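You operate a simulated robot arm through the tools that you are given. There is no shell and no other tool. Be economical: measure what you need, move in short steps, check, and stop when the job is done.

You are at the controls of a simulated robot arm. One attempt, no reset.

## Task
Gauge both rings and oil the one that reads green.
Fine: pull the yellow knob to unlock the table first; one drop from the black plunger; both rings stay in their nests.

It is judged by the outcome, as a careful person would: the job done as asked, and still so three seconds after it is handed in. It fails if anything else is knocked over, pushed out of place, dropped, spilled or broken.

## Robot
A 7-joint arm with a two-finger parallel gripper, fixed in place. Base frame: the origin is at the foot of the arm, x ahead of it, y to its left, z up; the work surface is at about z = 0. Readings come in cm, rad, newtons and seconds.
With the tool pointing down near the work surface it reaches from about 22 to 58 cm from the base axis. Its first joint turns from -1.152 to 1.152 rad. Payload 2.5 kg.
The tool frame sits at the grasp point between the pads (the TCP): z along the fingers, y along the line on which they close. The tips reach 2.3 cm beyond it. Largest opening 9.4 cm; finger width 3.8, thickness 1; the body of the gripper, 5.4 by 9.6 cm, starts 3.9 cm behind the TCP.
Orientation is that of the tool frame in the base frame, as [roll, pitch, yaw] about the fixed x, y, z axes, in that order (R = Rz(yaw) Ry(pitch) Rx(roll)). With the fingers straight down and closing along the base's y, the tool's x points along the base's -x, its y along +y and its z along -z.

## Interface
- The arm moves only by the tool apply_moves. Its argument "increments" is one flat list of numbers, 7 for each row, row after row: the turn, a rotation vector about the base's x, y, z in rad, then the shift along the base's x, y, z in cm, then the opening in per cent of the stroke, from 0 (shut) to 100 (fully open). In form: [wx, wy, wz, x, y, z, fingers, wx, wy, wz, x, y, z, fingers, ...]. A call has 1 to 10 rows; each row shifts and turns the commanded pose from where the row before left it. Rows are played at 5 a second. More than 5 cm and 0.15 rad between two rows, or a gripper value outside its range, and nothing of the call is played. Where a pose cannot be reached the arm comes as near as it can. A force on the tool above 40 N (or 10 N above the force at the start of the call, whichever is more), or a blocked arm, ends the call early, and 0.2 s more pass. Each finger travels about 10.8 cm/s and halts on what it meets, pressing with about 28 N; the grip force reading is that of the motor and also rises with nothing between the fingers. The clock runs only during rows and for 0.2 s after the last one: add rows that do not move to give the fingers time. The reply holds the time, the measured pose of the TCP, the force on the tool along the base axes, the opening and the grip force, in the units named above and with some noise, with the torque about the TCP (base axes, N m) and any sound that the robot's microphone picked up.
- Cameras (640 x 400 px; columns grow to the right, rows downward): "scene" is fixed at [11.09, -40.19, 54.44]; the picture's right is [0.90, -0.43, 0.00], its down [-0.24, -0.51, -0.82] and it looks along [0.36, 0.74, -0.57] (base axes); focal length 246 px, centre (320, 200). "wrist" rides on the gripper at [8.6, 1.6, -7.4] in the tool frame; the picture's right is [-0.18, 0.98, 0.00], its down [-0.58, -0.11, -0.81] and it looks along [-0.79, -0.15, 0.59] (tool axes); focal length 243 px, centre (320, 200). There is no depth. A picture from a camera that has moved, and an enlarged one, comes with that camera's place and axes in the base frame and with its lens.
- camera(camera): a new picture of that camera. The clock stands still meanwhile.
- zoom(camera, box): a new picture of the part [left, top, right, bottom] of that camera's present view, enlarged. The clock stands still meanwhile.
- sign_off(): hands the job in; it is judged then, once.

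Work in short steps. Places have to be worked out from the pictures, the camera data and where the tool is seen: move nearer, look again, correct. Check each grasp and each placing, and mend what went wrong. You have 120 turns and 76 pictures in all, those below and enlarged ones among them. Open the gripper and draw the arm clear of the work before you hand the job in, unless the task says otherwise; then end with one line.

The tools are called after "Request:" by a JSON object that holds its "op" and its "data". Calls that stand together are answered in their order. apply_moves: Moves the arm, as the interface text tells. Its arguments: {"type":"object","properties":{"increments":{"type":"array","items":{"type":"number"}}},"required":["increments"]} The other tools are called the same way: camera (camera) takes a picture; zoom (camera, box) takes an enlarged picture of a part of a camera's view; sign_off () hands the job in.

At the start:

```text
time: 0.0
tool_pos: [42.77, -4.59, 41.04]
tool_rot: [3.142, 0.0, -3.141]
ft_force: [1.2, 0.1, 0.4]
wrist_torque: [-0.01, -0.02, -0.01]
finger_gap: 9.43
finger_force: 0.0
```

scene: 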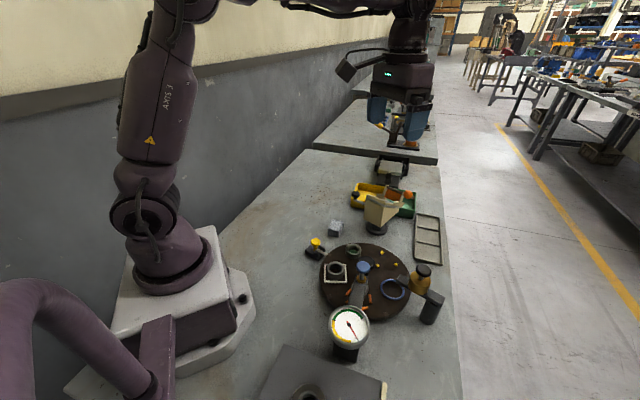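
wrist: 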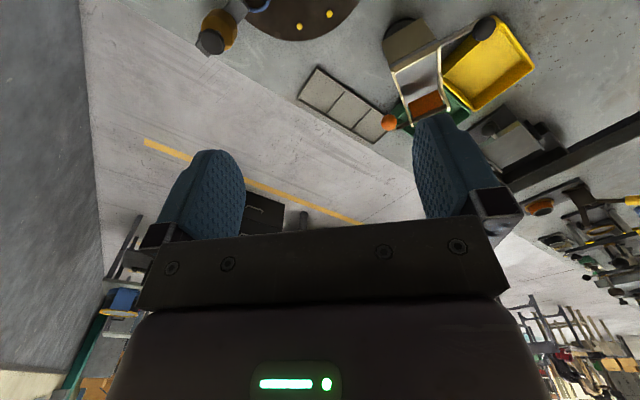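

The scene shows a rotary table with a gauge, an oiler and some nests; I'll enlarge the area to identify everything.

Request:
{"op": "zoom", "data": {"camera": "scene", "box": [290, 220, 460, 370]}}

Request:
{"op": "zoom", "data": {"camera": "scene", "box": [300, 140, 460, 260]}}

```text
2.67 times, centred on (375, 295) of scene
camera zoom: at [11.09, -40.19, 54.44], right [0.9, -0.43, 0.0], down [-0.24, -0.51, -0.82], along [0.36, 0.74, -0.57], focal length 657 px, centre (173, -53)
```

zoom: 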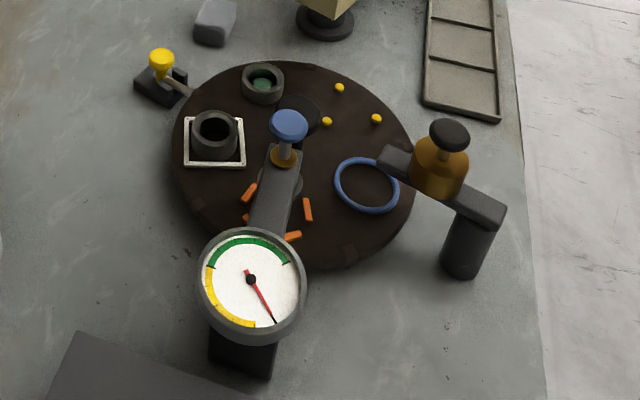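

```text
3.33 times, centred on (380, 200) of scene
camera zoom: at [11.09, -40.19, 54.44], right [0.9, -0.43, 0.0], down [-0.24, -0.51, -0.82], along [0.36, 0.74, -0.57], focal length 821 px, centre (120, 200)
```

zoom: 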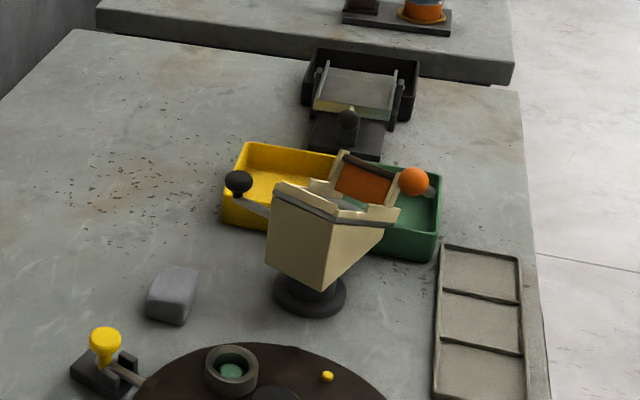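

I'll bring the gripper back and lower so that the wrist camera looks forward over the table.

Request:
{"op": "apply_moves", "data": {"increments": [0, 0, 0, -3.4, -0.8, -2, 100, 0, 0, 0, -3.4, -0.8, -2, 100, 0, 0, 0, -3.4, -0.8, -2, 100, 0, 0, 0, -3.4, -0.8, -2, 100, 0, 0, 0, -3.2, -0.8, -2, 100, 0, 0, 0, 0, 0, 0, 100]}}

Request:
{"op": "camera", "data": {"camera": "wrist"}}

```text
time: 1.4
tool_pos: [26.0, -8.6, 31.21]
tool_rot: [3.141, 0.001, -3.141]
ft_force: [-0.1, 0.5, -0.4]
wrist_torque: [0.0, -0.02, 0.02]
finger_gap: 9.41
finger_force: 0.1
```

```text
71 pictures are left
camera wrist: at [17.34, -7.02, 38.56], right [0.18, 0.98, 0.0], down [0.58, -0.11, 0.81], along [0.79, -0.15, -0.59], focal length 243 px, centre (320, 200)
```

wrist: 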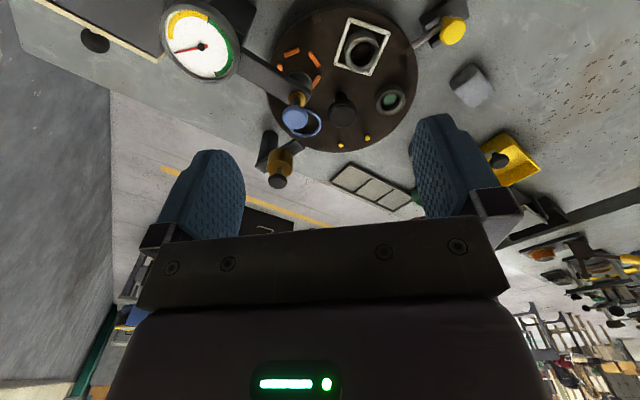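

Request:
{"op": "zoom", "data": {"camera": "wrist", "box": [240, 0, 480, 190]}}

```text
2.11 times, centred on (360, 95) of wrist
camera zoom: at [17.34, -7.02, 38.56], right [0.18, 0.98, 0.0], down [0.58, -0.11, 0.81], along [0.79, -0.15, -0.59], focal length 511 px, centre (236, 421)
```

zoom: 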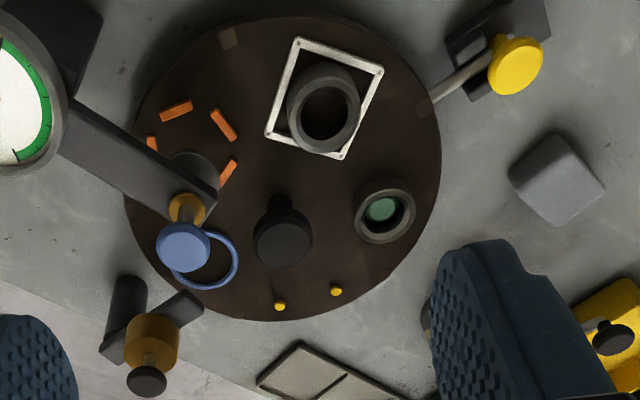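

I judge: table centre ≈(39,-8), rings in the white-square nest and the green nest, gauge head (blue knob) ≈(34.2,-13.3,13.5), oiler plunger ≈(46.3,-19,12.2), latch knob ≈(32.3,6.8,4). Looking closer at the latch and stations.

Request:
{"op": "zoom", "data": {"camera": "scene", "box": [300, 228, 350, 260]}}

Request:
{"op": "zoom", "data": {"camera": "scene", "box": [345, 250, 425, 300]}}

Request:
{"op": "zoom", "data": {"camera": "wrist", "box": [390, 0, 490, 62]}}

```text
12.50 times, centred on (325, 244) of scene
camera zoom: at [11.09, -40.19, 54.44], right [0.9, -0.43, 0.0], down [-0.24, -0.51, -0.82], along [0.36, 0.74, -0.57], focal length 3080 px, centre (258, -350)
```

zoom: 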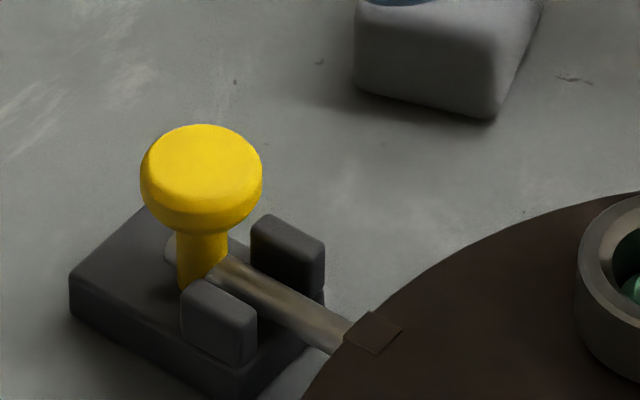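

```text
8.00 times, centred on (385, 275) of scene
camera zoom: at [11.09, -40.19, 54.44], right [0.9, -0.43, 0.0], down [-0.24, -0.51, -0.82], along [0.36, 0.74, -0.57], focal length 1971 px, centre (-200, -400)
```

zoom: 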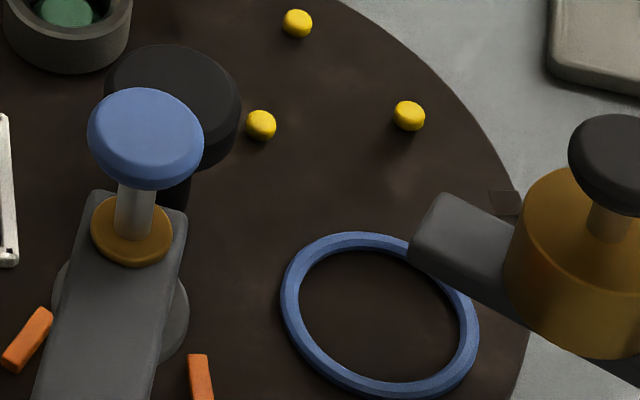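

```text
6.40 times, centred on (440, 31) of wrist
camera zoom: at [17.34, -7.02, 38.56], right [0.18, 0.98, 0.0], down [0.58, -0.11, 0.81], along [0.79, -0.15, -0.59], focal length 1553 px, centre (-448, 1282)
```

zoom: 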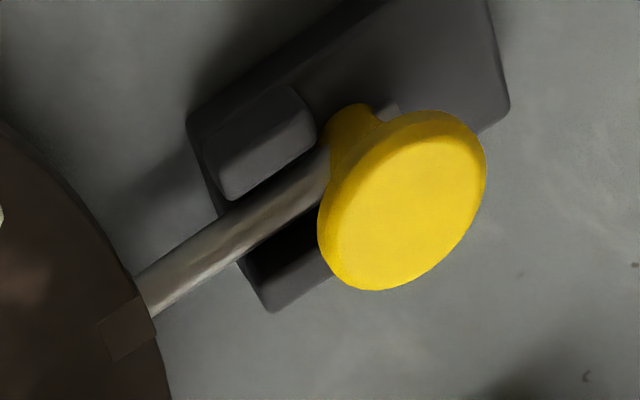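

Latch is a sliding radial bar with an upright knob; pull it away from the table (direction ≈115°). I'll move above it, turning the gripper so it closes tangentially.

Request:
{"op": "apply_moves", "data": {"increments": [0, 0, -0.1413, 0.81, 1.96, -2, 60, 0, 0, -0.1413, 0.81, 1.96, -2, 60, 0, 0, -0.1413, 0.81, 1.96, -2, 60, 0, 0, -0.1413, 0.81, 1.96, -2, 60, 0, 0, -0.1413, 0.81, 1.96, -2, 60, 0, 0, -0.1413, 0.81, 1.96, -2, 60, 0, 0, -0.1413, 0.81, 1.96, -2, 60, 0, 0, -0.1413, 0.81, 1.96, -2, 60, 0, 0, 0, 0, 0, 0, 60]}}

Request:
{"op": "camera", "data": {"camera": "wrist"}}

Request:
{"op": "zoom", "data": {"camera": "scene", "box": [270, 170, 370, 270]}}

```text
time: 3.4
tool_pos: [32.62, 7.02, 14.98]
tool_rot: [-3.141, -0.001, 2.011]
ft_force: [0.4, -0.4, -0.2]
wrist_torque: [-0.02, 0.01, 0.01]
finger_gap: 5.66
finger_force: 0.1
```

```text
66 pictures are left
camera wrist: at [30.5, 15.71, 22.48], right [0.97, 0.25, 0.0], down [0.15, -0.57, 0.81], along [0.2, -0.78, -0.59], focal length 243 px, centre (320, 200)
```

wrist: 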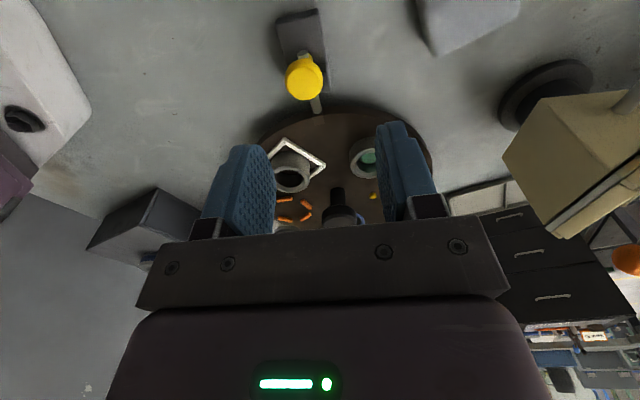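

```text
4.00 times, centred on (320, 220) of scene
camera zoom: at [11.09, -40.19, 54.44], right [0.9, -0.43, 0.0], down [-0.24, -0.51, -0.82], along [0.36, 0.74, -0.57], focal length 986 px, centre (320, 120)
```

zoom: 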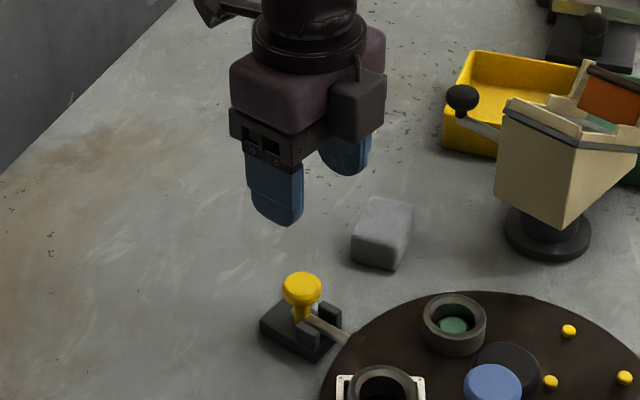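

Knob now estimated at (32.0, 6.4, ~4). Descending part way and rechecking.

Request:
{"op": "apply_moves", "data": {"increments": [0, 0, 0, -0.3, -0.3, -3, 60, 0, 0, 0, -0.3, -0.3, -3, 60, 0, 0, 0, 0, 0, 0, 60]}}

Request:
{"op": "zoom", "data": {"camera": "wrist", "box": [200, 0, 440, 240]}}

Request:
{"op": "zoom", "data": {"camera": "scene", "box": [290, 190, 370, 270]}}

```text
time: 4.2
tool_pos: [32.12, 6.6, 9.08]
tool_rot: [3.141, -0.002, 2.009]
ft_force: [-0.2, -0.4, -1.2]
wrist_torque: [0.03, 0.0, -0.04]
finger_gap: 5.63
finger_force: 0.1
```

```text
1.67 times, centred on (320, 120) of wrist
camera zoom: at [29.86, 15.08, 16.52], right [0.97, 0.25, 0.0], down [0.15, -0.57, 0.81], along [0.2, -0.78, -0.59], focal length 404 px, centre (320, 333)
```

zoom: 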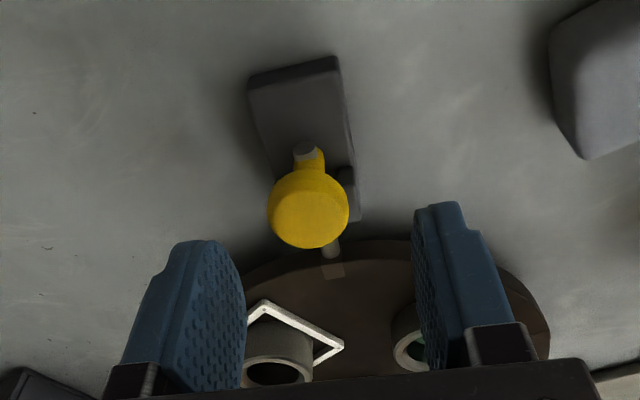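

```text
5.00 times, centred on (330, 230) of scene
camera zoom: at [11.09, -40.19, 54.44], right [0.9, -0.43, 0.0], down [-0.24, -0.51, -0.82], along [0.36, 0.74, -0.57], focal length 1232 px, centre (270, 50)
```

zoom: 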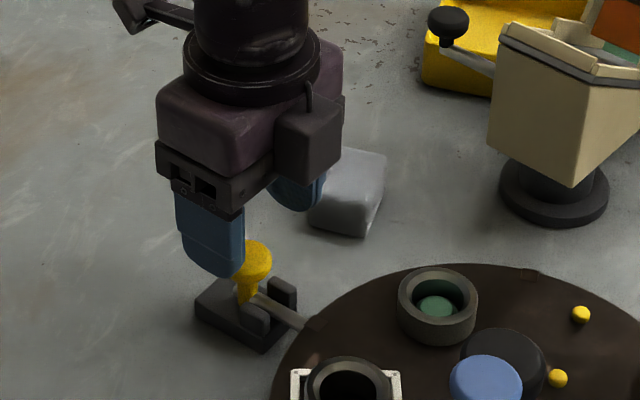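

Knob is ~0.35 cm off the tool axis; correcting and descending to TCP z≈5, then closing.

Request:
{"op": "apply_moves", "data": {"increments": [0, 0, 0, -0.2, -0.45, -2, 60, 0, 0, 0, 0, 0, -2.1, 60, 0, 0, 0, 0, 0, 0, 60]}}

Request:
{"op": "zoom", "data": {"camera": "wrist", "box": [200, 0, 440, 240]}}

Request:
{"op": "zoom", "data": {"camera": "scene", "box": [290, 210, 350, 270]}}

```text
time: 5.0
tool_pos: [32.01, 6.07, 4.86]
tool_rot: [3.142, 0.003, 2.011]
ft_force: [0.2, 0.5, -0.2]
wrist_torque: [0.0, 0.03, 0.04]
finger_gap: 5.64
finger_force: 0.2
```

```text
1.67 times, centred on (320, 120) of wrist
camera zoom: at [29.6, 14.61, 12.45], right [0.97, 0.25, 0.0], down [0.15, -0.57, 0.81], along [0.2, -0.78, -0.59], focal length 404 px, centre (320, 333)
```

zoom: 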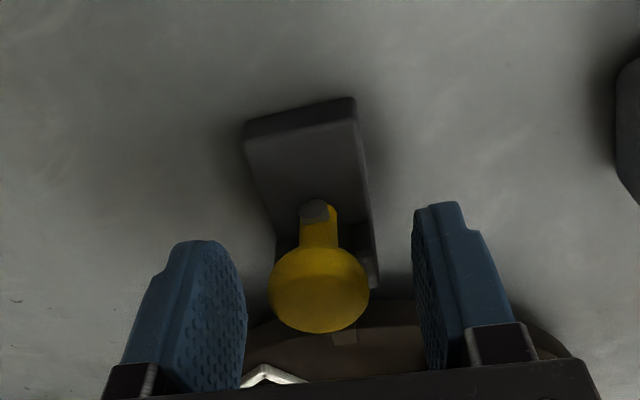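

```text
6.67 times, centred on (320, 240) of scene
camera zoom: at [11.09, -40.19, 54.44], right [0.9, -0.43, 0.0], down [-0.24, -0.51, -0.82], along [0.36, 0.74, -0.57], focal length 1643 px, centre (320, -67)
```

zoom: 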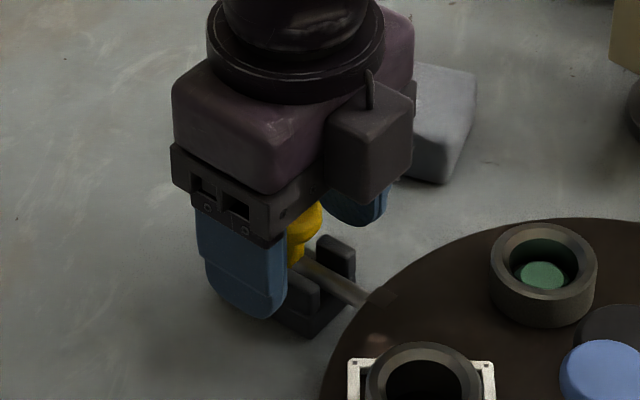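

The knob sits between the pads, centred. Closing.

Request:
{"op": "apply_moves", "data": {"increments": [0, 0, 0, 0, 0, 0, 20, 0, 0, 0, 0, 0, 0, 15, 0, 0, 0, 0, 0, 0, 15, 0, 0, 0, 0, 0, 0, 15]}}

```text
time: 6.0
tool_pos: [31.87, 6.14, 4.97]
tool_rot: [3.141, 0.003, 2.014]
ft_force: [15.3, 4.4, -24.2]
wrist_torque: [0.3, -0.08, 0.83]
finger_gap: 3.42
finger_force: 45.1
```

Gripped at 3.4 cm, with some side load. Pull outward (radially) in small steps.

Request:
{"op": "apply_moves", "data": {"increments": [0, 0, 0, -0.21, 0.45, 0, 15, 0, 0, 0, -0.21, 0.45, 0, 15, 0, 0, 0, -0.21, 0.45, 0, 15]}}

Request:
{"op": "zoom", "data": {"camera": "wrist", "box": [200, 0, 440, 240]}}

Request:
{"op": "zoom", "data": {"camera": "scene", "box": [290, 210, 350, 270]}}

```text
time: 6.3
tool_pos: [31.89, 6.07, 4.97]
tool_rot: [3.138, 0.006, 2.012]
ft_force: [0.9, 0.2, -1.7]
wrist_torque: [0.02, 0.2, 0.23]
finger_gap: 3.42
finger_force: 44.6
stopped in row 1: the force on the tool passed its limit at 44 N (the readings are from after the stop); the commanded pose is now the measured one
```

```text
1.67 times, centred on (320, 120) of wrist
camera zoom: at [29.62, 14.67, 12.42], right [0.97, 0.25, 0.0], down [0.15, -0.57, 0.81], along [0.21, -0.78, -0.59], focal length 404 px, centre (320, 333)
```

zoom: 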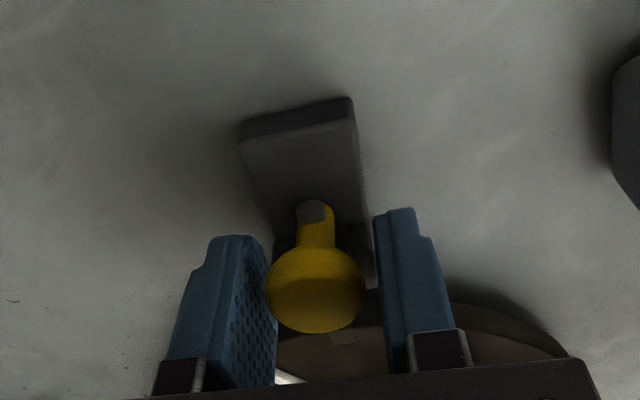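

```text
6.67 times, centred on (320, 240) of scene
camera zoom: at [11.09, -40.19, 54.44], right [0.9, -0.43, 0.0], down [-0.24, -0.51, -0.82], along [0.36, 0.74, -0.57], focal length 1643 px, centre (320, -67)
```

zoom: 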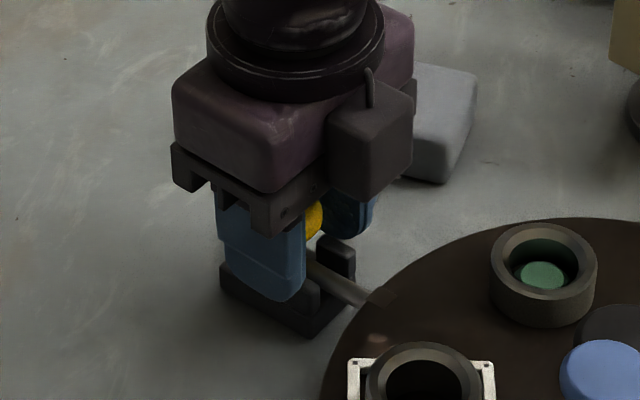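

The fingertips are clamping the bracket posts rather than the knob. Open, raise ~0.9 cm, re-close.

Request:
{"op": "apply_moves", "data": {"increments": [0, 0, 0, 0, 0, 0, 55, 0, 0, 0, 0, 0, 0.9, 55, 0, 0, 0, 0, 0, 0, 20, 0, 0, 0, 0, 0, 0, 15, 0, 0, 0, 0, 0, 0, 15]}}

Request:
{"op": "zoom", "data": {"camera": "wrist", "box": [200, 0, 440, 240]}}

```text
time: 7.5
tool_pos: [31.74, 6.15, 5.93]
tool_rot: [3.138, 0.004, 2.012]
ft_force: [-2.3, -0.5, -1.9]
wrist_torque: [-0.05, 0.0, -0.02]
finger_gap: 2.72
finger_force: 45.1
```

```text
1.67 times, centred on (320, 120) of wrist
camera zoom: at [29.6, 14.63, 13.36], right [0.97, 0.25, 0.0], down [0.15, -0.57, 0.81], along [0.21, -0.78, -0.59], focal length 404 px, centre (320, 333)
```

zoom: 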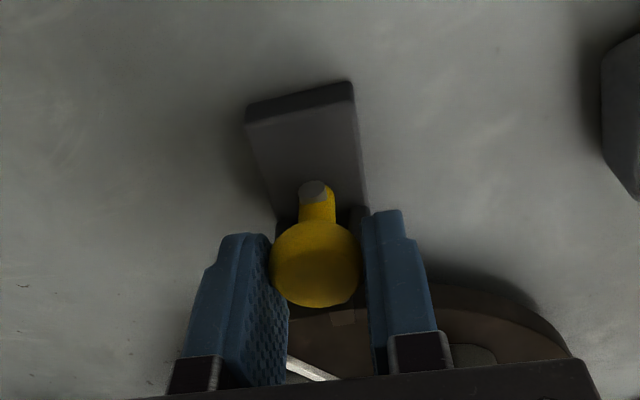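

Now 2.72 cm on the knob head, low side load. Pull.

Request:
{"op": "apply_moves", "data": {"increments": [0, 0, 0, -0.21, 0.45, 0, 15, 0, 0, 0, -0.21, 0.45, 0, 15, 0, 0, 0, -0.21, 0.45, 0, 15]}}

```text
time: 8.3
tool_pos: [31.3, 7.36, 5.94]
tool_rot: [3.138, 0.005, 2.011]
ft_force: [-10.6, -11.5, 25.1]
wrist_torque: [0.54, 0.54, 0.27]
finger_gap: 2.75
finger_force: 44.8
```

Request:
{"op": "zoom", "data": {"camera": "wrist", "box": [200, 0, 440, 240]}}

Request:
{"op": "zoom", "data": {"camera": "scene", "box": [290, 210, 350, 270]}}

```text
1.67 times, centred on (320, 120) of wrist
camera zoom: at [28.98, 15.9, 13.35], right [0.97, 0.25, 0.0], down [0.15, -0.57, 0.81], along [0.2, -0.78, -0.59], focal length 404 px, centre (320, 333)
```

zoom: 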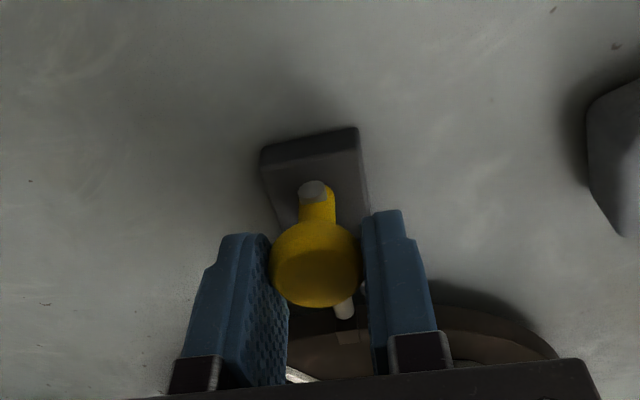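

```text
6.67 times, centred on (320, 240) of scene
camera zoom: at [11.08, -40.19, 54.44], right [0.9, -0.43, 0.0], down [-0.24, -0.51, -0.82], along [0.36, 0.74, -0.57], focal length 1643 px, centre (320, -67)
```

zoom: 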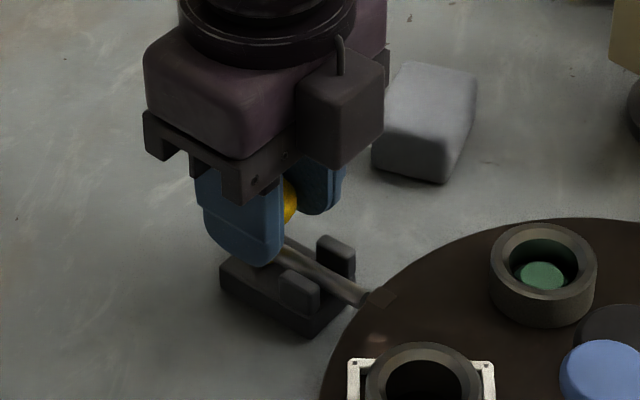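

The bar follows the knob and its tip is about at the table edge. Pull further, a bit more along y.

Request:
{"op": "apply_moves", "data": {"increments": [0, 0, 0, -0.15, 0.46, 0, 15, 0, 0, 0, -0.17, 0.46, 0, 15, 0, 0, 0, -0.19, 0.46, 0, 15]}}

Request:
{"op": "zoom", "data": {"camera": "scene", "box": [290, 210, 350, 270]}}

```text
time: 8.8
tool_pos: [31.15, 7.25, 5.89]
tool_rot: [3.14, 0.01, 2.004]
ft_force: [-0.5, -1.8, 3.9]
wrist_torque: [-0.05, 0.0, 0.06]
finger_gap: 2.7
finger_force: 44.6
stopped in row 2: the force on the tool passed its limit at 43 N (the readings are from after the stop); the commanded pose is now the measured one
```

```text
6.67 times, centred on (320, 240) of scene
camera zoom: at [11.09, -40.19, 54.44], right [0.9, -0.43, 0.0], down [-0.24, -0.51, -0.82], along [0.36, 0.74, -0.57], focal length 1643 px, centre (320, -67)
```

zoom: 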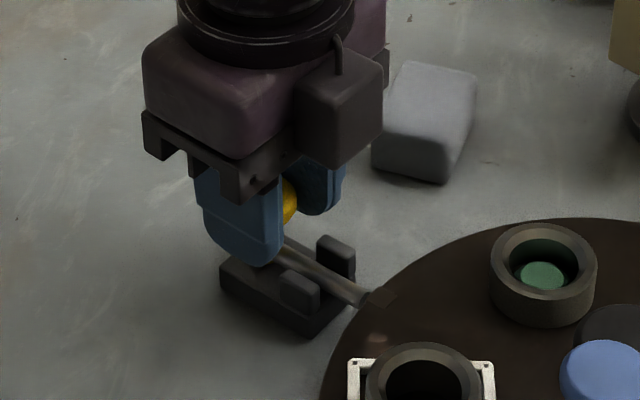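

It's at its end stop with no spring-back force. Release, rise, and look.

Request:
{"op": "apply_moves", "data": {"increments": [0, 0, 0, 0, 0, 0, 60, 0, 0, 0, 0, 0, 0, 60, 0, 0, 0, 0, 0, 3, 60, 0, 0, 0, 0, 0, 4, 60, 0, 0, 0, -1, 1, 4, 60, 0, 0, 0, 0, 0, 0, 60]}}

Request:
{"op": "zoom", "data": {"camera": "scene", "box": [300, 228, 350, 260]}}

Request:
{"op": "camera", "data": {"camera": "wrist"}}

```text
time: 10.2
tool_pos: [30.12, 8.3, 16.66]
tool_rot: [-3.141, 0.007, 2.003]
ft_force: [0.0, 0.0, -0.2]
wrist_torque: [0.02, -0.04, 0.0]
finger_gap: 5.61
finger_force: 0.1
```

```text
12.50 times, centred on (325, 244) of scene
camera zoom: at [11.09, -40.19, 54.44], right [0.9, -0.43, 0.0], down [-0.24, -0.51, -0.82], along [0.36, 0.74, -0.57], focal length 3080 px, centre (258, -350)
```

zoom: 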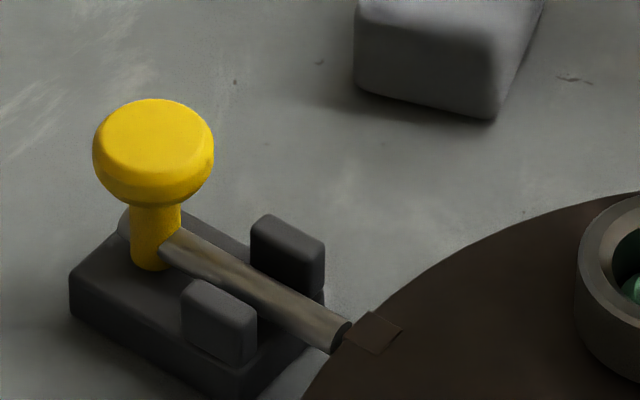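

```text
53 pictures are left
camera wrist: at [28.03, 16.89, 24.15], right [0.97, 0.25, 0.0], down [0.14, -0.57, 0.81], along [0.2, -0.79, -0.58], focal length 243 px, centre (320, 200)
```

wrist: 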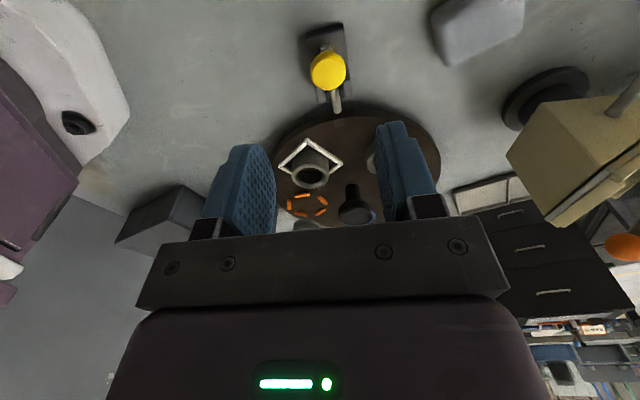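

Latch is clear of the table. Now moving above the hub knob (≈(39,-7.8)) at a safe height.

Request:
{"op": "apply_moves", "data": {"increments": [0, 0, 0, 0, 0, 4, 60, 0, 0, 0, 2.2, -4, 0, 60, 0, 0, 0, 2.2, -4, 0, 60, 0, 0, 0, 2.2, -4, 0, 60, 0, 0, 0, 2.2, -4, 0, 60, 0, 0, 0, 0, 0, 0, 60]}}

Request:
{"op": "camera", "data": {"camera": "wrist"}}

Request:
{"op": "zoom", "data": {"camera": "scene", "box": [310, 180, 450, 320]}}

```text
time: 11.6
tool_pos: [38.88, -7.85, 20.75]
tool_rot: [3.141, 0.008, 2.006]
ft_force: [-0.8, -0.5, 0.7]
wrist_torque: [0.0, -0.01, 0.0]
finger_gap: 5.63
finger_force: 0.1
```

```text
52 pictures are left
camera wrist: at [36.7, 0.75, 28.08], right [0.97, 0.25, 0.0], down [0.14, -0.57, 0.81], along [0.2, -0.79, -0.58], focal length 243 px, centre (320, 200)
```

wrist: 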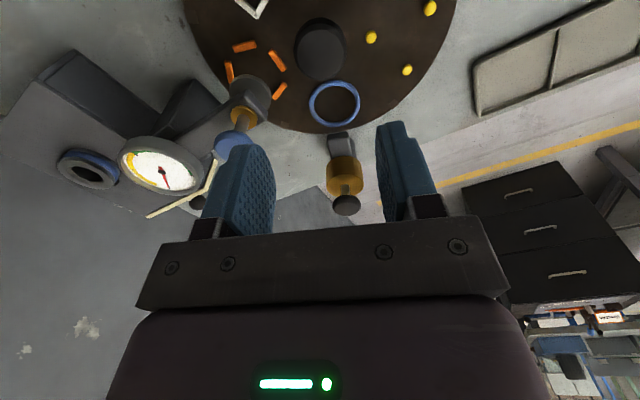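

```text
2.86 times, centred on (380, 250) of scene
camera zoom: at [11.09, -40.19, 54.44], right [0.9, -0.43, 0.0], down [-0.24, -0.51, -0.82], along [0.36, 0.74, -0.57], focal length 704 px, centre (149, 57)
```

zoom: 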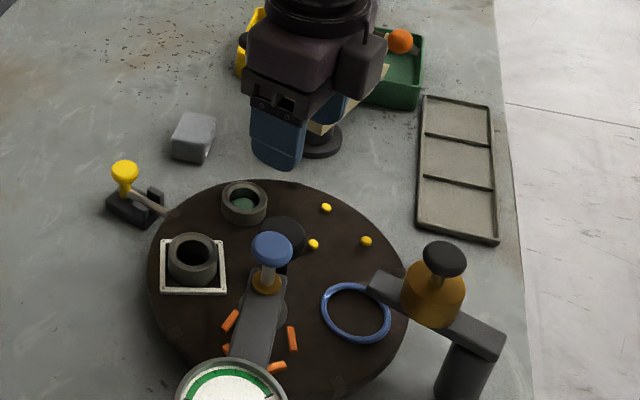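

Hub sits exactly on the tool axis, top ≈ z 7. Descend with clearance to the gauge arm and close on it.

Request:
{"op": "apply_moves", "data": {"increments": [0, 0, 0, 0, 0, -4.5, 75, 0, 0, 0, 0, 0, -4.5, 75, 0, 0, 0, 0, 0, -2.2, 75, 0, 0, 0, 0, 0, -2.2, 75, 0, 0, 0, 0, 0, 0, 75]}}

Request:
{"op": "camera", "data": {"camera": "wrist"}}

Request:
{"op": "zoom", "data": {"camera": "scene", "box": [310, 200, 430, 320]}}

```text
time: 12.8
tool_pos: [39.08, -7.54, 7.4]
tool_rot: [3.14, 0.012, 2.002]
ft_force: [0.6, 0.3, -0.5]
wrist_torque: [0.02, 0.03, 0.0]
finger_gap: 7.09
finger_force: 0.1
```

```text
50 pictures are left
camera wrist: at [36.83, 0.97, 14.75], right [0.97, 0.25, 0.0], down [0.14, -0.57, 0.81], along [0.2, -0.79, -0.58], focal length 243 px, centre (320, 200)
```

wrist: 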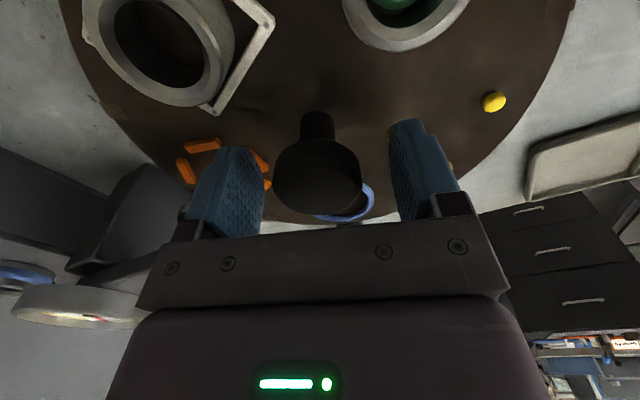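

```text
3.33 times, centred on (370, 260) of scene
camera zoom: at [11.09, -40.19, 54.44], right [0.9, -0.43, 0.0], down [-0.24, -0.51, -0.82], along [0.36, 0.74, -0.57], focal length 821 px, centre (153, 0)
```

zoom: 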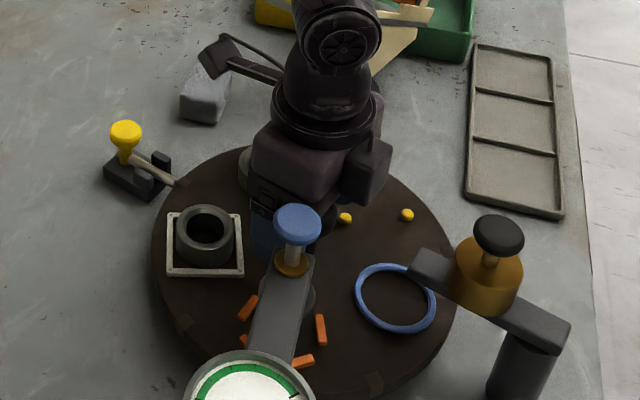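

Hub between the pads. Close on it and check.

Request:
{"op": "apply_moves", "data": {"increments": [0, 0, 0, 0, 0, 0, 45, 0, 0, 0, 0, 0, 0, 30, 0, 0, 0, 0, 0, 0, 30, 0, 0, 0, 0, 0, 0, 30]}}

```text
time: 13.8
tool_pos: [38.84, -7.63, 7.41]
tool_rot: [-3.139, 0.01, 2.006]
ft_force: [-13.7, -6.1, 4.0]
wrist_torque: [0.09, 0.11, -0.02]
finger_gap: 4.17
finger_force: 44.8
```

Grip at 4.17 cm on the hub. Relieve the side load and turn a little CCW to test.

Request:
{"op": "apply_moves", "data": {"increments": [0, 0, 0, -0.2, -0.09, 0, 30, 0, 0, 0.06, 0, 0, 0, 30, 0, 0, 0.065, 0, 0, 0, 30]}}

```text
time: 14.5
tool_pos: [38.82, -7.73, 7.39]
tool_rot: [3.138, 0.012, 2.094]
ft_force: [2.6, -1.3, -3.1]
wrist_torque: [0.23, 0.26, -0.05]
finger_gap: 4.16
finger_force: 45.1
stopped in row 3: the force on the tool passed its limit at 41 N (the readings are from after the stop); the commanded pose is now the measured one
```

Request:
{"op": "zoom", "data": {"camera": "scene", "box": [300, 220, 440, 340]}}

Request:
{"op": "camera", "data": {"camera": "wrist"}}

```text
3.33 times, centred on (370, 280) of scene
camera zoom: at [11.09, -40.19, 54.44], right [0.9, -0.43, 0.0], down [-0.24, -0.51, -0.82], along [0.36, 0.74, -0.57], focal length 821 px, centre (153, -67)
```

zoom: 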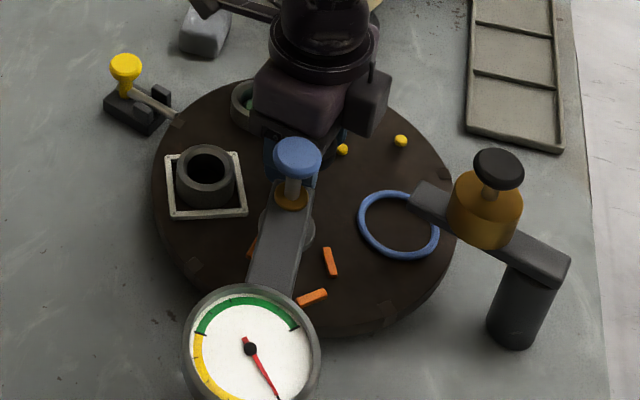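

```text
47 pictures are left
camera wrist: at [35.89, 0.69, 14.73], right [0.94, 0.33, 0.01], down [0.19, -0.55, 0.81], along [0.27, -0.77, -0.58], focal length 243 px, centre (320, 200)
```

wrist: 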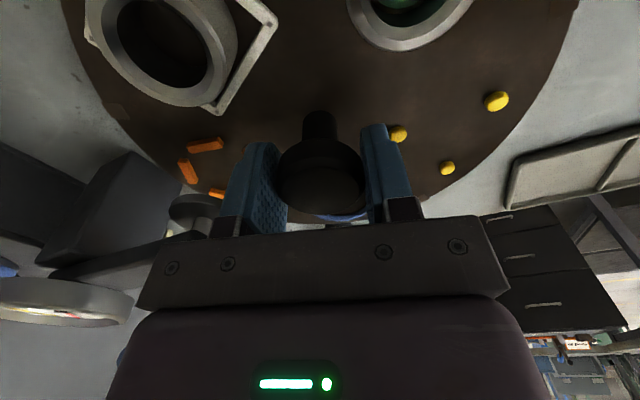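

The table does turn with the hub. Take one small row to see where the load arises.

Request:
{"op": "apply_moves", "data": {"increments": [0, 0, 0.05, 0, 0, 0, 30]}}

```text
time: 14.9
tool_pos: [38.85, -7.82, 7.18]
tool_rot: [3.137, 0.014, 2.145]
ft_force: [-5.7, 1.2, 5.7]
wrist_torque: [-0.35, -0.51, -0.09]
finger_gap: 4.11
finger_force: 45.2
```

Request:
{"op": "apply_moves", "data": {"increments": [0, 0, 0.06, 0, 0, 0, 30, 0, 0, 0.06, 0, 0, 0, 30]}}

```text
time: 15.5
tool_pos: [38.76, -7.69, 7.37]
tool_rot: [3.138, 0.011, 2.265]
ft_force: [-4.0, 0.7, 6.8]
wrist_torque: [-0.04, 0.58, -0.05]
finger_gap: 4.12
finger_force: 44.8
```

Load is small now. Continue turning.

Request:
{"op": "apply_moves", "data": {"increments": [0, 0, 0.07, 0, 0, 0, 30, 0, 0, 0.07, 0, 0, 0, 30, 0, 0, 0.07, 0, 0, 0, 30, 0, 0, 0.07, 0, 0, 0, 30, 0, 0, 0.07, 0, 0, 0, 30]}}

```text
time: 16.7
tool_pos: [38.77, -7.7, 7.41]
tool_rot: [3.137, 0.014, 2.616]
ft_force: [-6.0, 1.3, 6.2]
wrist_torque: [-0.12, -0.32, -0.02]
finger_gap: 4.17
finger_force: 45.6
```

Request:
{"op": "apply_moves", "data": {"increments": [0, 0, 0.07, 0, 0, 0, 30, 0, 0, 0.07, 0, 0, 0, 30, 0, 0, 0.07, 0, 0, 0, 30, 0, 0, 0.07, 0, 0, 0, 30, 0, 0, 0.07, 0, 0, 0, 30, 0, 0, 0.07, 0, 0, 0, 30, 0, 0, 0.07, 0, 0, 0, 30, 0, 0, 0.05, 0, 0, 0, 30]}}

Request:
{"op": "zoom", "data": {"camera": "scene", "box": [300, 220, 440, 340]}}

Request:
{"op": "camera", "data": {"camera": "wrist"}}

```text
time: 18.5
tool_pos: [38.79, -7.78, 7.36]
tool_rot: [3.137, 0.013, -3.127]
ft_force: [-7.4, -1.5, 1.5]
wrist_torque: [0.03, -1.05, -0.04]
finger_gap: 4.14
finger_force: 44.7
```

```text
3.33 times, centred on (370, 280) of scene
camera zoom: at [11.09, -40.19, 54.44], right [0.9, -0.43, 0.0], down [-0.24, -0.51, -0.82], along [0.36, 0.74, -0.57], focal length 821 px, centre (153, -67)
```

zoom: 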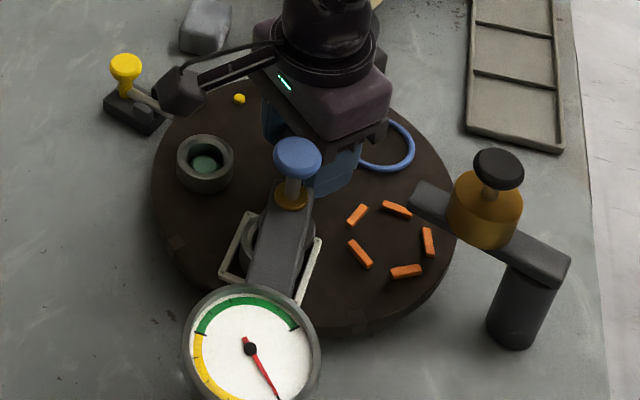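

```text
45 pictures are left
camera wrist: at [30.11, -6.26, 14.73], right [0.17, 0.99, 0.01], down [0.57, -0.1, 0.81], along [0.8, -0.14, -0.58], focal length 243 px, centre (320, 200)
```

wrist: 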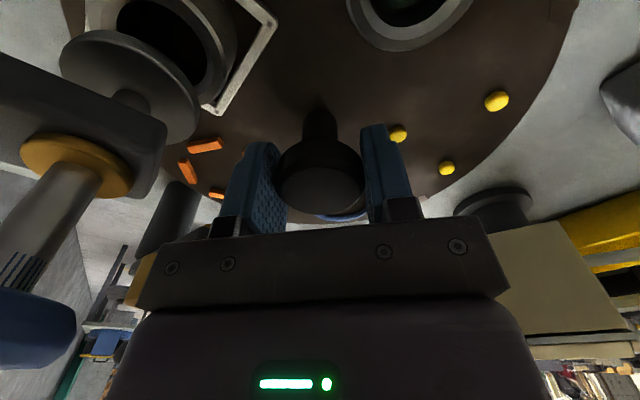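

No slip; turned 1.15 rad, and the notch marks confirm about 0.107 rad more is needed.

Request:
{"op": "apply_moves", "data": {"increments": [0, 0, 0.055, 0, 0, 0, 30, 0, 0, 0.053, 0, 0, 0, 30, 0, 0, 0, 0, 0, 0, 30]}}

Request:
{"op": "zoom", "data": {"camera": "scene", "box": [300, 220, 440, 340]}}

Request:
{"op": "zoom", "data": {"camera": "scene", "box": [300, 228, 350, 260]}}

```text
time: 19.3
tool_pos: [38.75, -7.8, 7.38]
tool_rot: [3.137, 0.013, -3.021]
ft_force: [-3.3, -4.9, -8.1]
wrist_torque: [0.09, -0.26, 0.0]
finger_gap: 4.12
finger_force: 45.1
```

```text
3.33 times, centred on (370, 280) of scene
camera zoom: at [11.09, -40.19, 54.44], right [0.9, -0.43, 0.0], down [-0.24, -0.51, -0.82], along [0.36, 0.74, -0.57], focal length 821 px, centre (153, -67)
```

zoom: 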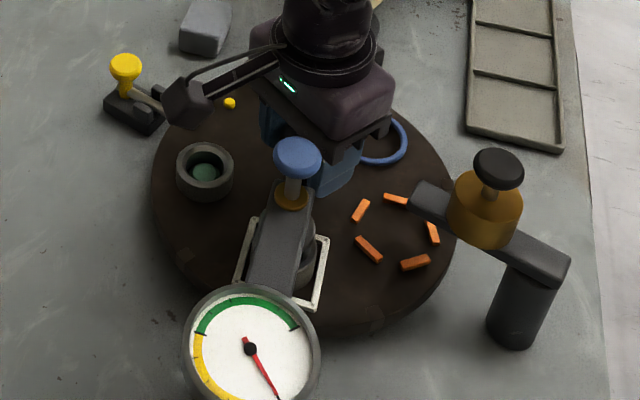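

```text
12.50 times, centred on (325, 244) of scene
camera zoom: at [11.09, -40.19, 54.44], right [0.9, -0.43, 0.0], down [-0.24, -0.51, -0.82], along [0.36, 0.74, -0.57], focal length 3080 px, centre (258, -350)
```

zoom: 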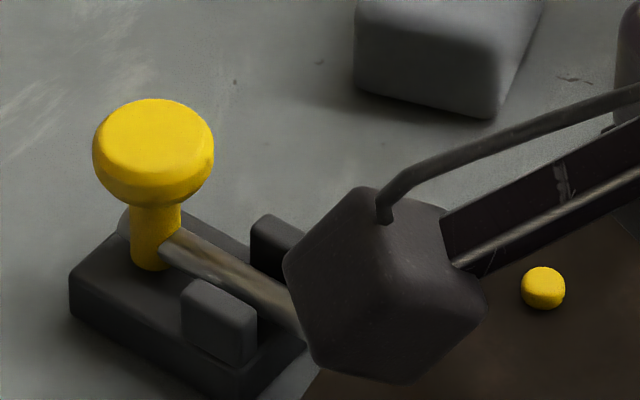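

Notch matches its original index position. Release and lift straight up.

Request:
{"op": "apply_moves", "data": {"increments": [0, 0, 0, 0, 0, 0, 70, 0, 0, 0, 0, 0, 0, 75, 0, 0, 0, 0, 0, 4, 75, 0, 0, 0, 0, 0, 4.5, 75, 0, 0, 0, 0, 0, 4.5, 40, 0, 0, 0, -1.5, -1.5, 3, 0, 0, 0, 0, -3, -3, 0, 0, 0, 0, 0, 0, 0, 0, 0]}}

Request:
{"op": "camera", "data": {"camera": "wrist"}}

Request:
{"op": "zoom", "data": {"camera": "scene", "box": [290, 200, 440, 350]}}

```text
time: 21.1
tool_pos: [34.44, -12.21, 23.34]
tool_rot: [3.138, 0.014, -3.022]
ft_force: [0.1, 0.6, -0.4]
wrist_torque: [0.04, 0.01, -0.04]
finger_gap: 0.0
finger_force: 27.5
```

```text
42 pictures are left
camera wrist: at [25.65, -11.68, 30.68], right [0.06, 1.0, 0.01], down [0.58, -0.04, 0.81], along [0.81, -0.05, -0.58], focal length 243 px, centre (320, 200)
```

wrist: 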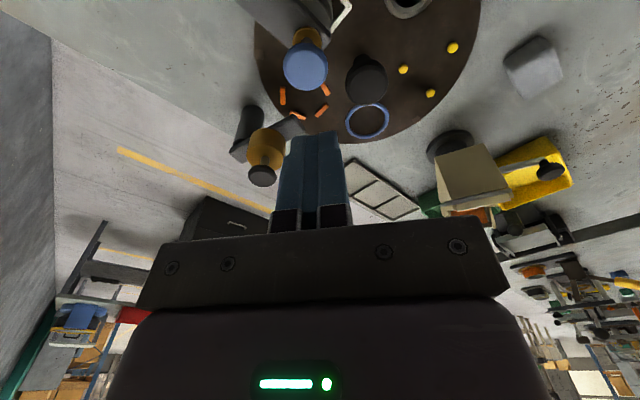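

```text
2.67 times, centred on (365, 275) of scene
camera zoom: at [11.09, -40.19, 54.44], right [0.9, -0.43, 0.0], down [-0.24, -0.51, -0.82], along [0.36, 0.74, -0.57], focal length 657 px, centre (200, 0)
```

zoom: 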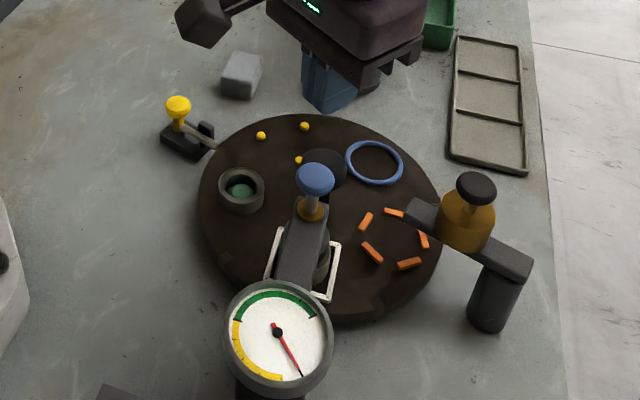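

Blue knob head judged at (34.2,-13.3, top≈13.3). Move over it with closed fingers, tips at ≈14.6.

Request:
{"op": "apply_moves", "data": {"increments": [0, 0, 0, -0.2, -1.1, -2, 0, 0, 0, 0, 0, 0, -3, 0, 0, 0, 0, 0, 0, -1.4, 0, 0, 0, 0, 0, 0, 0, 0]}}

Request:
{"op": "zoom", "data": {"camera": "scene", "box": [290, 230, 410, 350]}}

Request:
{"op": "camera", "data": {"camera": "wrist"}}

```text
time: 22.1
tool_pos: [34.31, -13.34, 16.8]
tool_rot: [3.137, 0.016, -3.022]
ft_force: [-0.1, -0.4, 0.6]
wrist_torque: [0.0, -0.04, -0.04]
finger_gap: 0.0
finger_force: 28.2
```

```text
3.33 times, centred on (350, 290) of scene
camera zoom: at [11.09, -40.19, 54.44], right [0.9, -0.43, 0.0], down [-0.24, -0.51, -0.82], along [0.36, 0.74, -0.57], focal length 821 px, centre (220, -100)
```

zoom: 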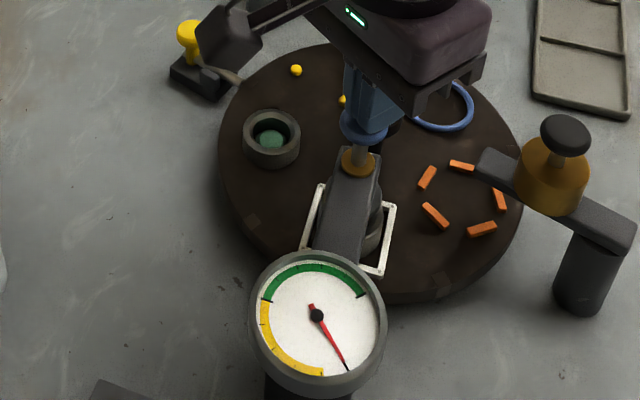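

```text
39 pictures are left
camera wrist: at [25.41, -12.76, 24.29], right [0.06, 1.0, 0.01], down [0.58, -0.04, 0.81], along [0.81, -0.05, -0.58], focal length 243 px, centre (320, 200)
```

wrist: 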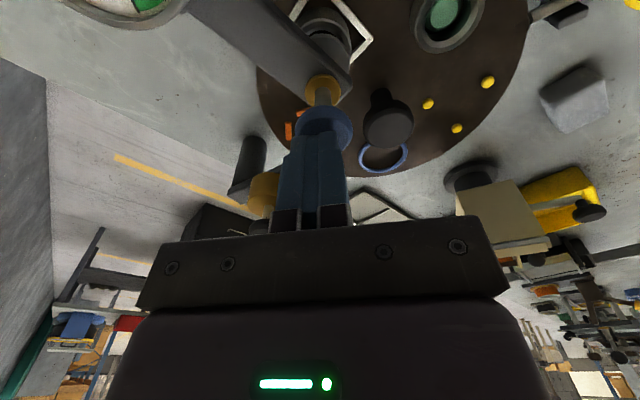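

Fingertips are over the blue plunger. Press down gently.

Request:
{"op": "apply_moves", "data": {"increments": [0, 0, 0, 0, 0, -0.5, 0, 0, 0, 0, 0, 0, -0.5, 0, 0, 0, 0, 0, 0, -0.4, 0, 0, 0, 0, 0, 0, -0.4, 0]}}

Request:
{"op": "zoom", "data": {"camera": "scene", "box": [290, 230, 410, 350]}}

```text
time: 23.2
tool_pos: [34.22, -13.22, 15.39]
tool_rot: [3.139, 0.015, -3.02]
ft_force: [-1.9, 0.0, 6.5]
wrist_torque: [0.03, 0.16, -0.03]
finger_gap: 0.0
finger_force: 28.2
stopped in row 4: the force on the tool passed its limit at 44 N (the readings are from after the stop); the commanded pose is now the measured one
```

```text
3.33 times, centred on (350, 290) of scene
camera zoom: at [11.09, -40.19, 54.45], right [0.9, -0.43, 0.0], down [-0.24, -0.51, -0.82], along [0.36, 0.74, -0.57], focal length 821 px, centre (220, -100)
```

zoom: 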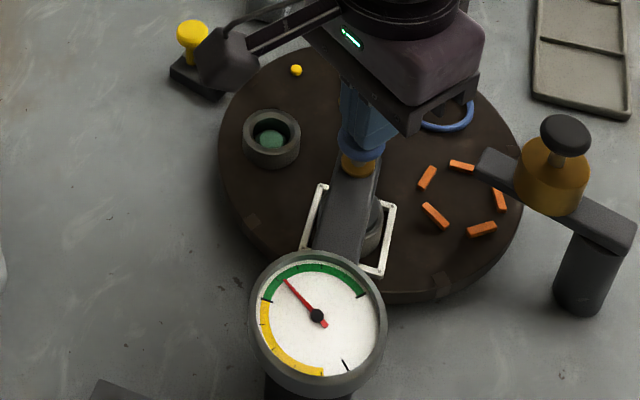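

Bottomed out; needle in green. Press 0.15 cm more gently to confirm the reading is steady.

Request:
{"op": "apply_moves", "data": {"increments": [0, 0, 0, 0, 0, -0.15, 0, 0, 0, 0, 0, 0, 0, 0]}}

Request:
{"op": "zoom", "data": {"camera": "scene", "box": [320, 295, 380, 355]}}

```text
time: 23.7
tool_pos: [34.33, -13.28, 15.36]
tool_rot: [3.138, 0.013, -3.019]
ft_force: [-2.3, 0.6, 6.9]
wrist_torque: [0.02, 0.16, -0.08]
finger_gap: 0.0
finger_force: 27.4
stopped in row 2: the force on the tool passed its limit at 42 N (the readings are from after the stop); the commanded pose is now the measured one
```

```text
6.67 times, centred on (350, 325) of scene
camera zoom: at [11.09, -40.19, 54.45], right [0.9, -0.43, 0.0], down [-0.24, -0.51, -0.82], along [0.36, 0.74, -0.57], focal length 1643 px, centre (120, -633)
```

zoom: 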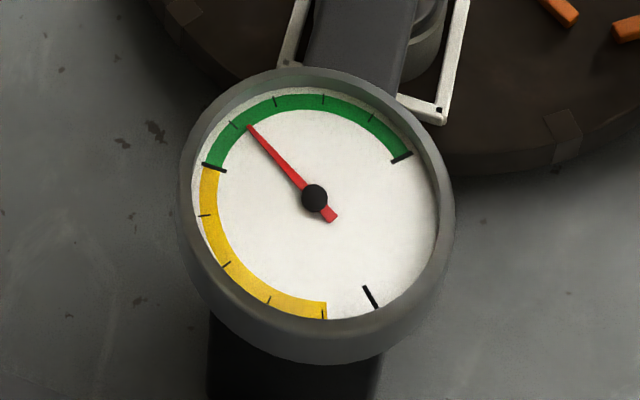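

White-nest ring reads green. Now back up, return over the hub and unwind the wrist for the second index.

Request:
{"op": "apply_moves", "data": {"increments": [0, 0, 0, 0, 0, 4, 0, 0, 0, -0.1398, 0.5, 0.61, 0.5, 0, 0, 0, -0.1398, 0.5, 0.61, 0.5, 0, 0, 0, -0.1398, 0.5, 0.61, 0.5, 0, 0, 0, -0.1398, 0.5, 0.61, 0.5, 0, 0, 0, -0.1398, 0.5, 0.61, 0, 75, 0, 0, -0.1398, 0.5, 0.61, 0, 75, 0, 0, -0.1398, 0.5, 0.61, 0, 75, 0, 0, -0.1398, 0.5, 0.61, 0, 75, 0, 0, -0.1398, 0.45, 0.61, 0, 75]}}

Request:
{"op": "camera", "data": {"camera": "scene"}}

```text
time: 25.9
tool_pos: [38.66, -7.83, 21.36]
tool_rot: [3.138, 0.012, 2.0]
ft_force: [0.5, 0.2, -0.1]
wrist_torque: [0.02, 0.01, 0.02]
finger_gap: 7.06
finger_force: 0.0
```

```text
36 pictures are left
```

scene: 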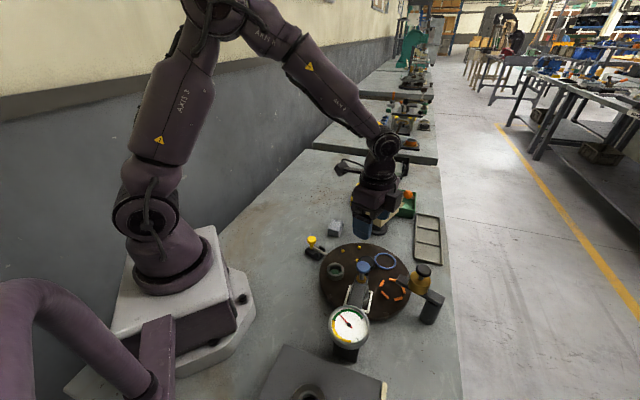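

Request:
{"op": "zoom", "data": {"camera": "scene", "box": [310, 240, 410, 360]}}

```text
3.33 times, centred on (360, 300) of scene
camera zoom: at [11.09, -40.19, 54.44], right [0.9, -0.43, 0.0], down [-0.24, -0.51, -0.82], along [0.36, 0.74, -0.57], focal length 821 px, centre (187, -133)
```

zoom: 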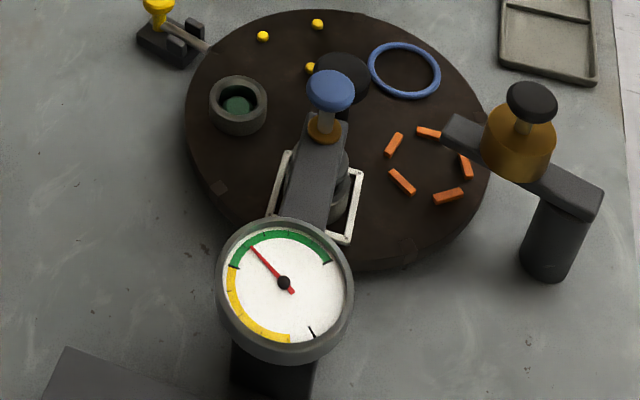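

Plunger is back up; the dial holds its reading. Descend on the hub and grip.

Request:
{"op": "apply_moves", "data": {"increments": [0, 0, 0, 0.05, 0, -4.5, 75, 0, 0, 0, 0.05, 0.05, -4.5, 75, 0, 0, 0, 0, 0, -2.5, 75, 0, 0, 0, 0, 0, -2.45, 75, 0, 0, 0, 0, 0, 0, 75, 0, 0, 0, 0, 0, 0, 45, 0, 0, 0, 0, 0, 0, 30, 0, 0, 0, 0, 0, 0, 30, 0, 0, 0, 0, 0, 0, 30]}}

```text
time: 27.9
tool_pos: [38.89, -7.57, 7.45]
tool_rot: [3.135, 0.015, 2.004]
ft_force: [20.0, 3.8, -18.8]
wrist_torque: [0.02, -0.13, 0.01]
finger_gap: 4.16
finger_force: 45.2
```

Grip is on; relieve side load by shifting toward the measured centre, and start turning.

Request:
{"op": "apply_moves", "data": {"increments": [0, 0, 0, 0.15, 0.04, 0, 30, 0, 0, 0, 0, 0, 0, 30, 0, 0, 0.05, 0, 0, 0, 30]}}

```text
time: 28.7
tool_pos: [38.76, -7.62, 7.39]
tool_rot: [3.14, 0.01, 2.055]
ft_force: [4.8, 7.6, -10.9]
wrist_torque: [-0.85, -0.51, -0.1]
finger_gap: 4.17
finger_force: 45.0
```

Request:
{"op": "apply_moves", "data": {"increments": [0, 0, 0.06, 0, 0, 0, 30, 0, 0, 0.06, 0, 0, 0, 30, 0, 0, 0.06, 0, 0, 0, 30, 0, 0, 0.06, 0, 0, 0, 30, 0, 0, 0.07, 0, 0, 0, 30, 0, 0, 0.07, 0, 0, 0, 30, 0, 0, 0.07, 0, 0, 0, 30, 0, 0, 0.07, 0, 0, 0, 30, 0, 0, 0.07, 0, 0, 0, 30]}}

```text
time: 30.7
tool_pos: [38.8, -7.68, 7.31]
tool_rot: [3.139, 0.006, 2.645]
ft_force: [-17.3, 9.6, 8.8]
wrist_torque: [0.08, 0.67, -0.05]
finger_gap: 4.14
finger_force: 45.0
```

Request:
{"op": "apply_moves", "data": {"increments": [0, 0, 0.07, -0.05, 0.03, 0, 30, 0, 0, 0.07, -0.05, 0.03, 0, 30, 0, 0, 0.07, 0, 0, 0, 30, 0, 0, 0.07, 0, 0, 0, 30, 0, 0, 0.07, 0, 0, 0, 30, 0, 0, 0.07, 0, 0, 0, 30, 0, 0, 0.07, 0, 0, 0, 30, 0, 0, 0.07, 0, 0, 0, 30, 0, 0, 0.056, 0, 0, 0, 30, 0, 0, 0, 0, 0, 0, 30]}}

Request:
{"op": "zoom", "data": {"camera": "scene", "box": [300, 220, 440, 340]}}

```text
time: 32.9
tool_pos: [38.77, -7.86, 7.31]
tool_rot: [3.139, 0.013, -3.024]
ft_force: [1.2, -16.4, -28.9]
wrist_torque: [0.12, -0.68, 0.0]
finger_gap: 4.15
finger_force: 45.0
```

```text
3.33 times, centred on (370, 280) of scene
camera zoom: at [11.1, -40.19, 54.44], right [0.9, -0.43, 0.0], down [-0.24, -0.51, -0.82], along [0.36, 0.74, -0.57], focal length 821 px, centre (153, -67)
```

zoom: 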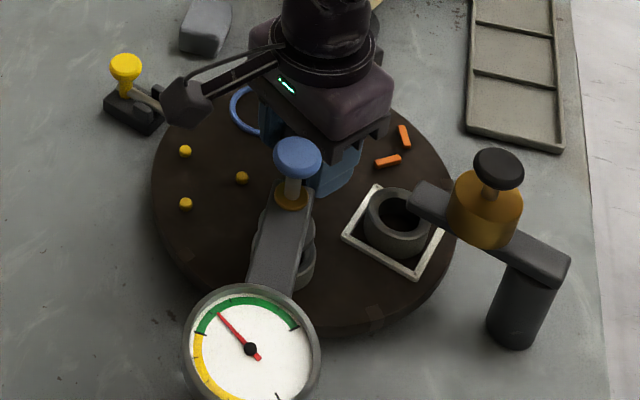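

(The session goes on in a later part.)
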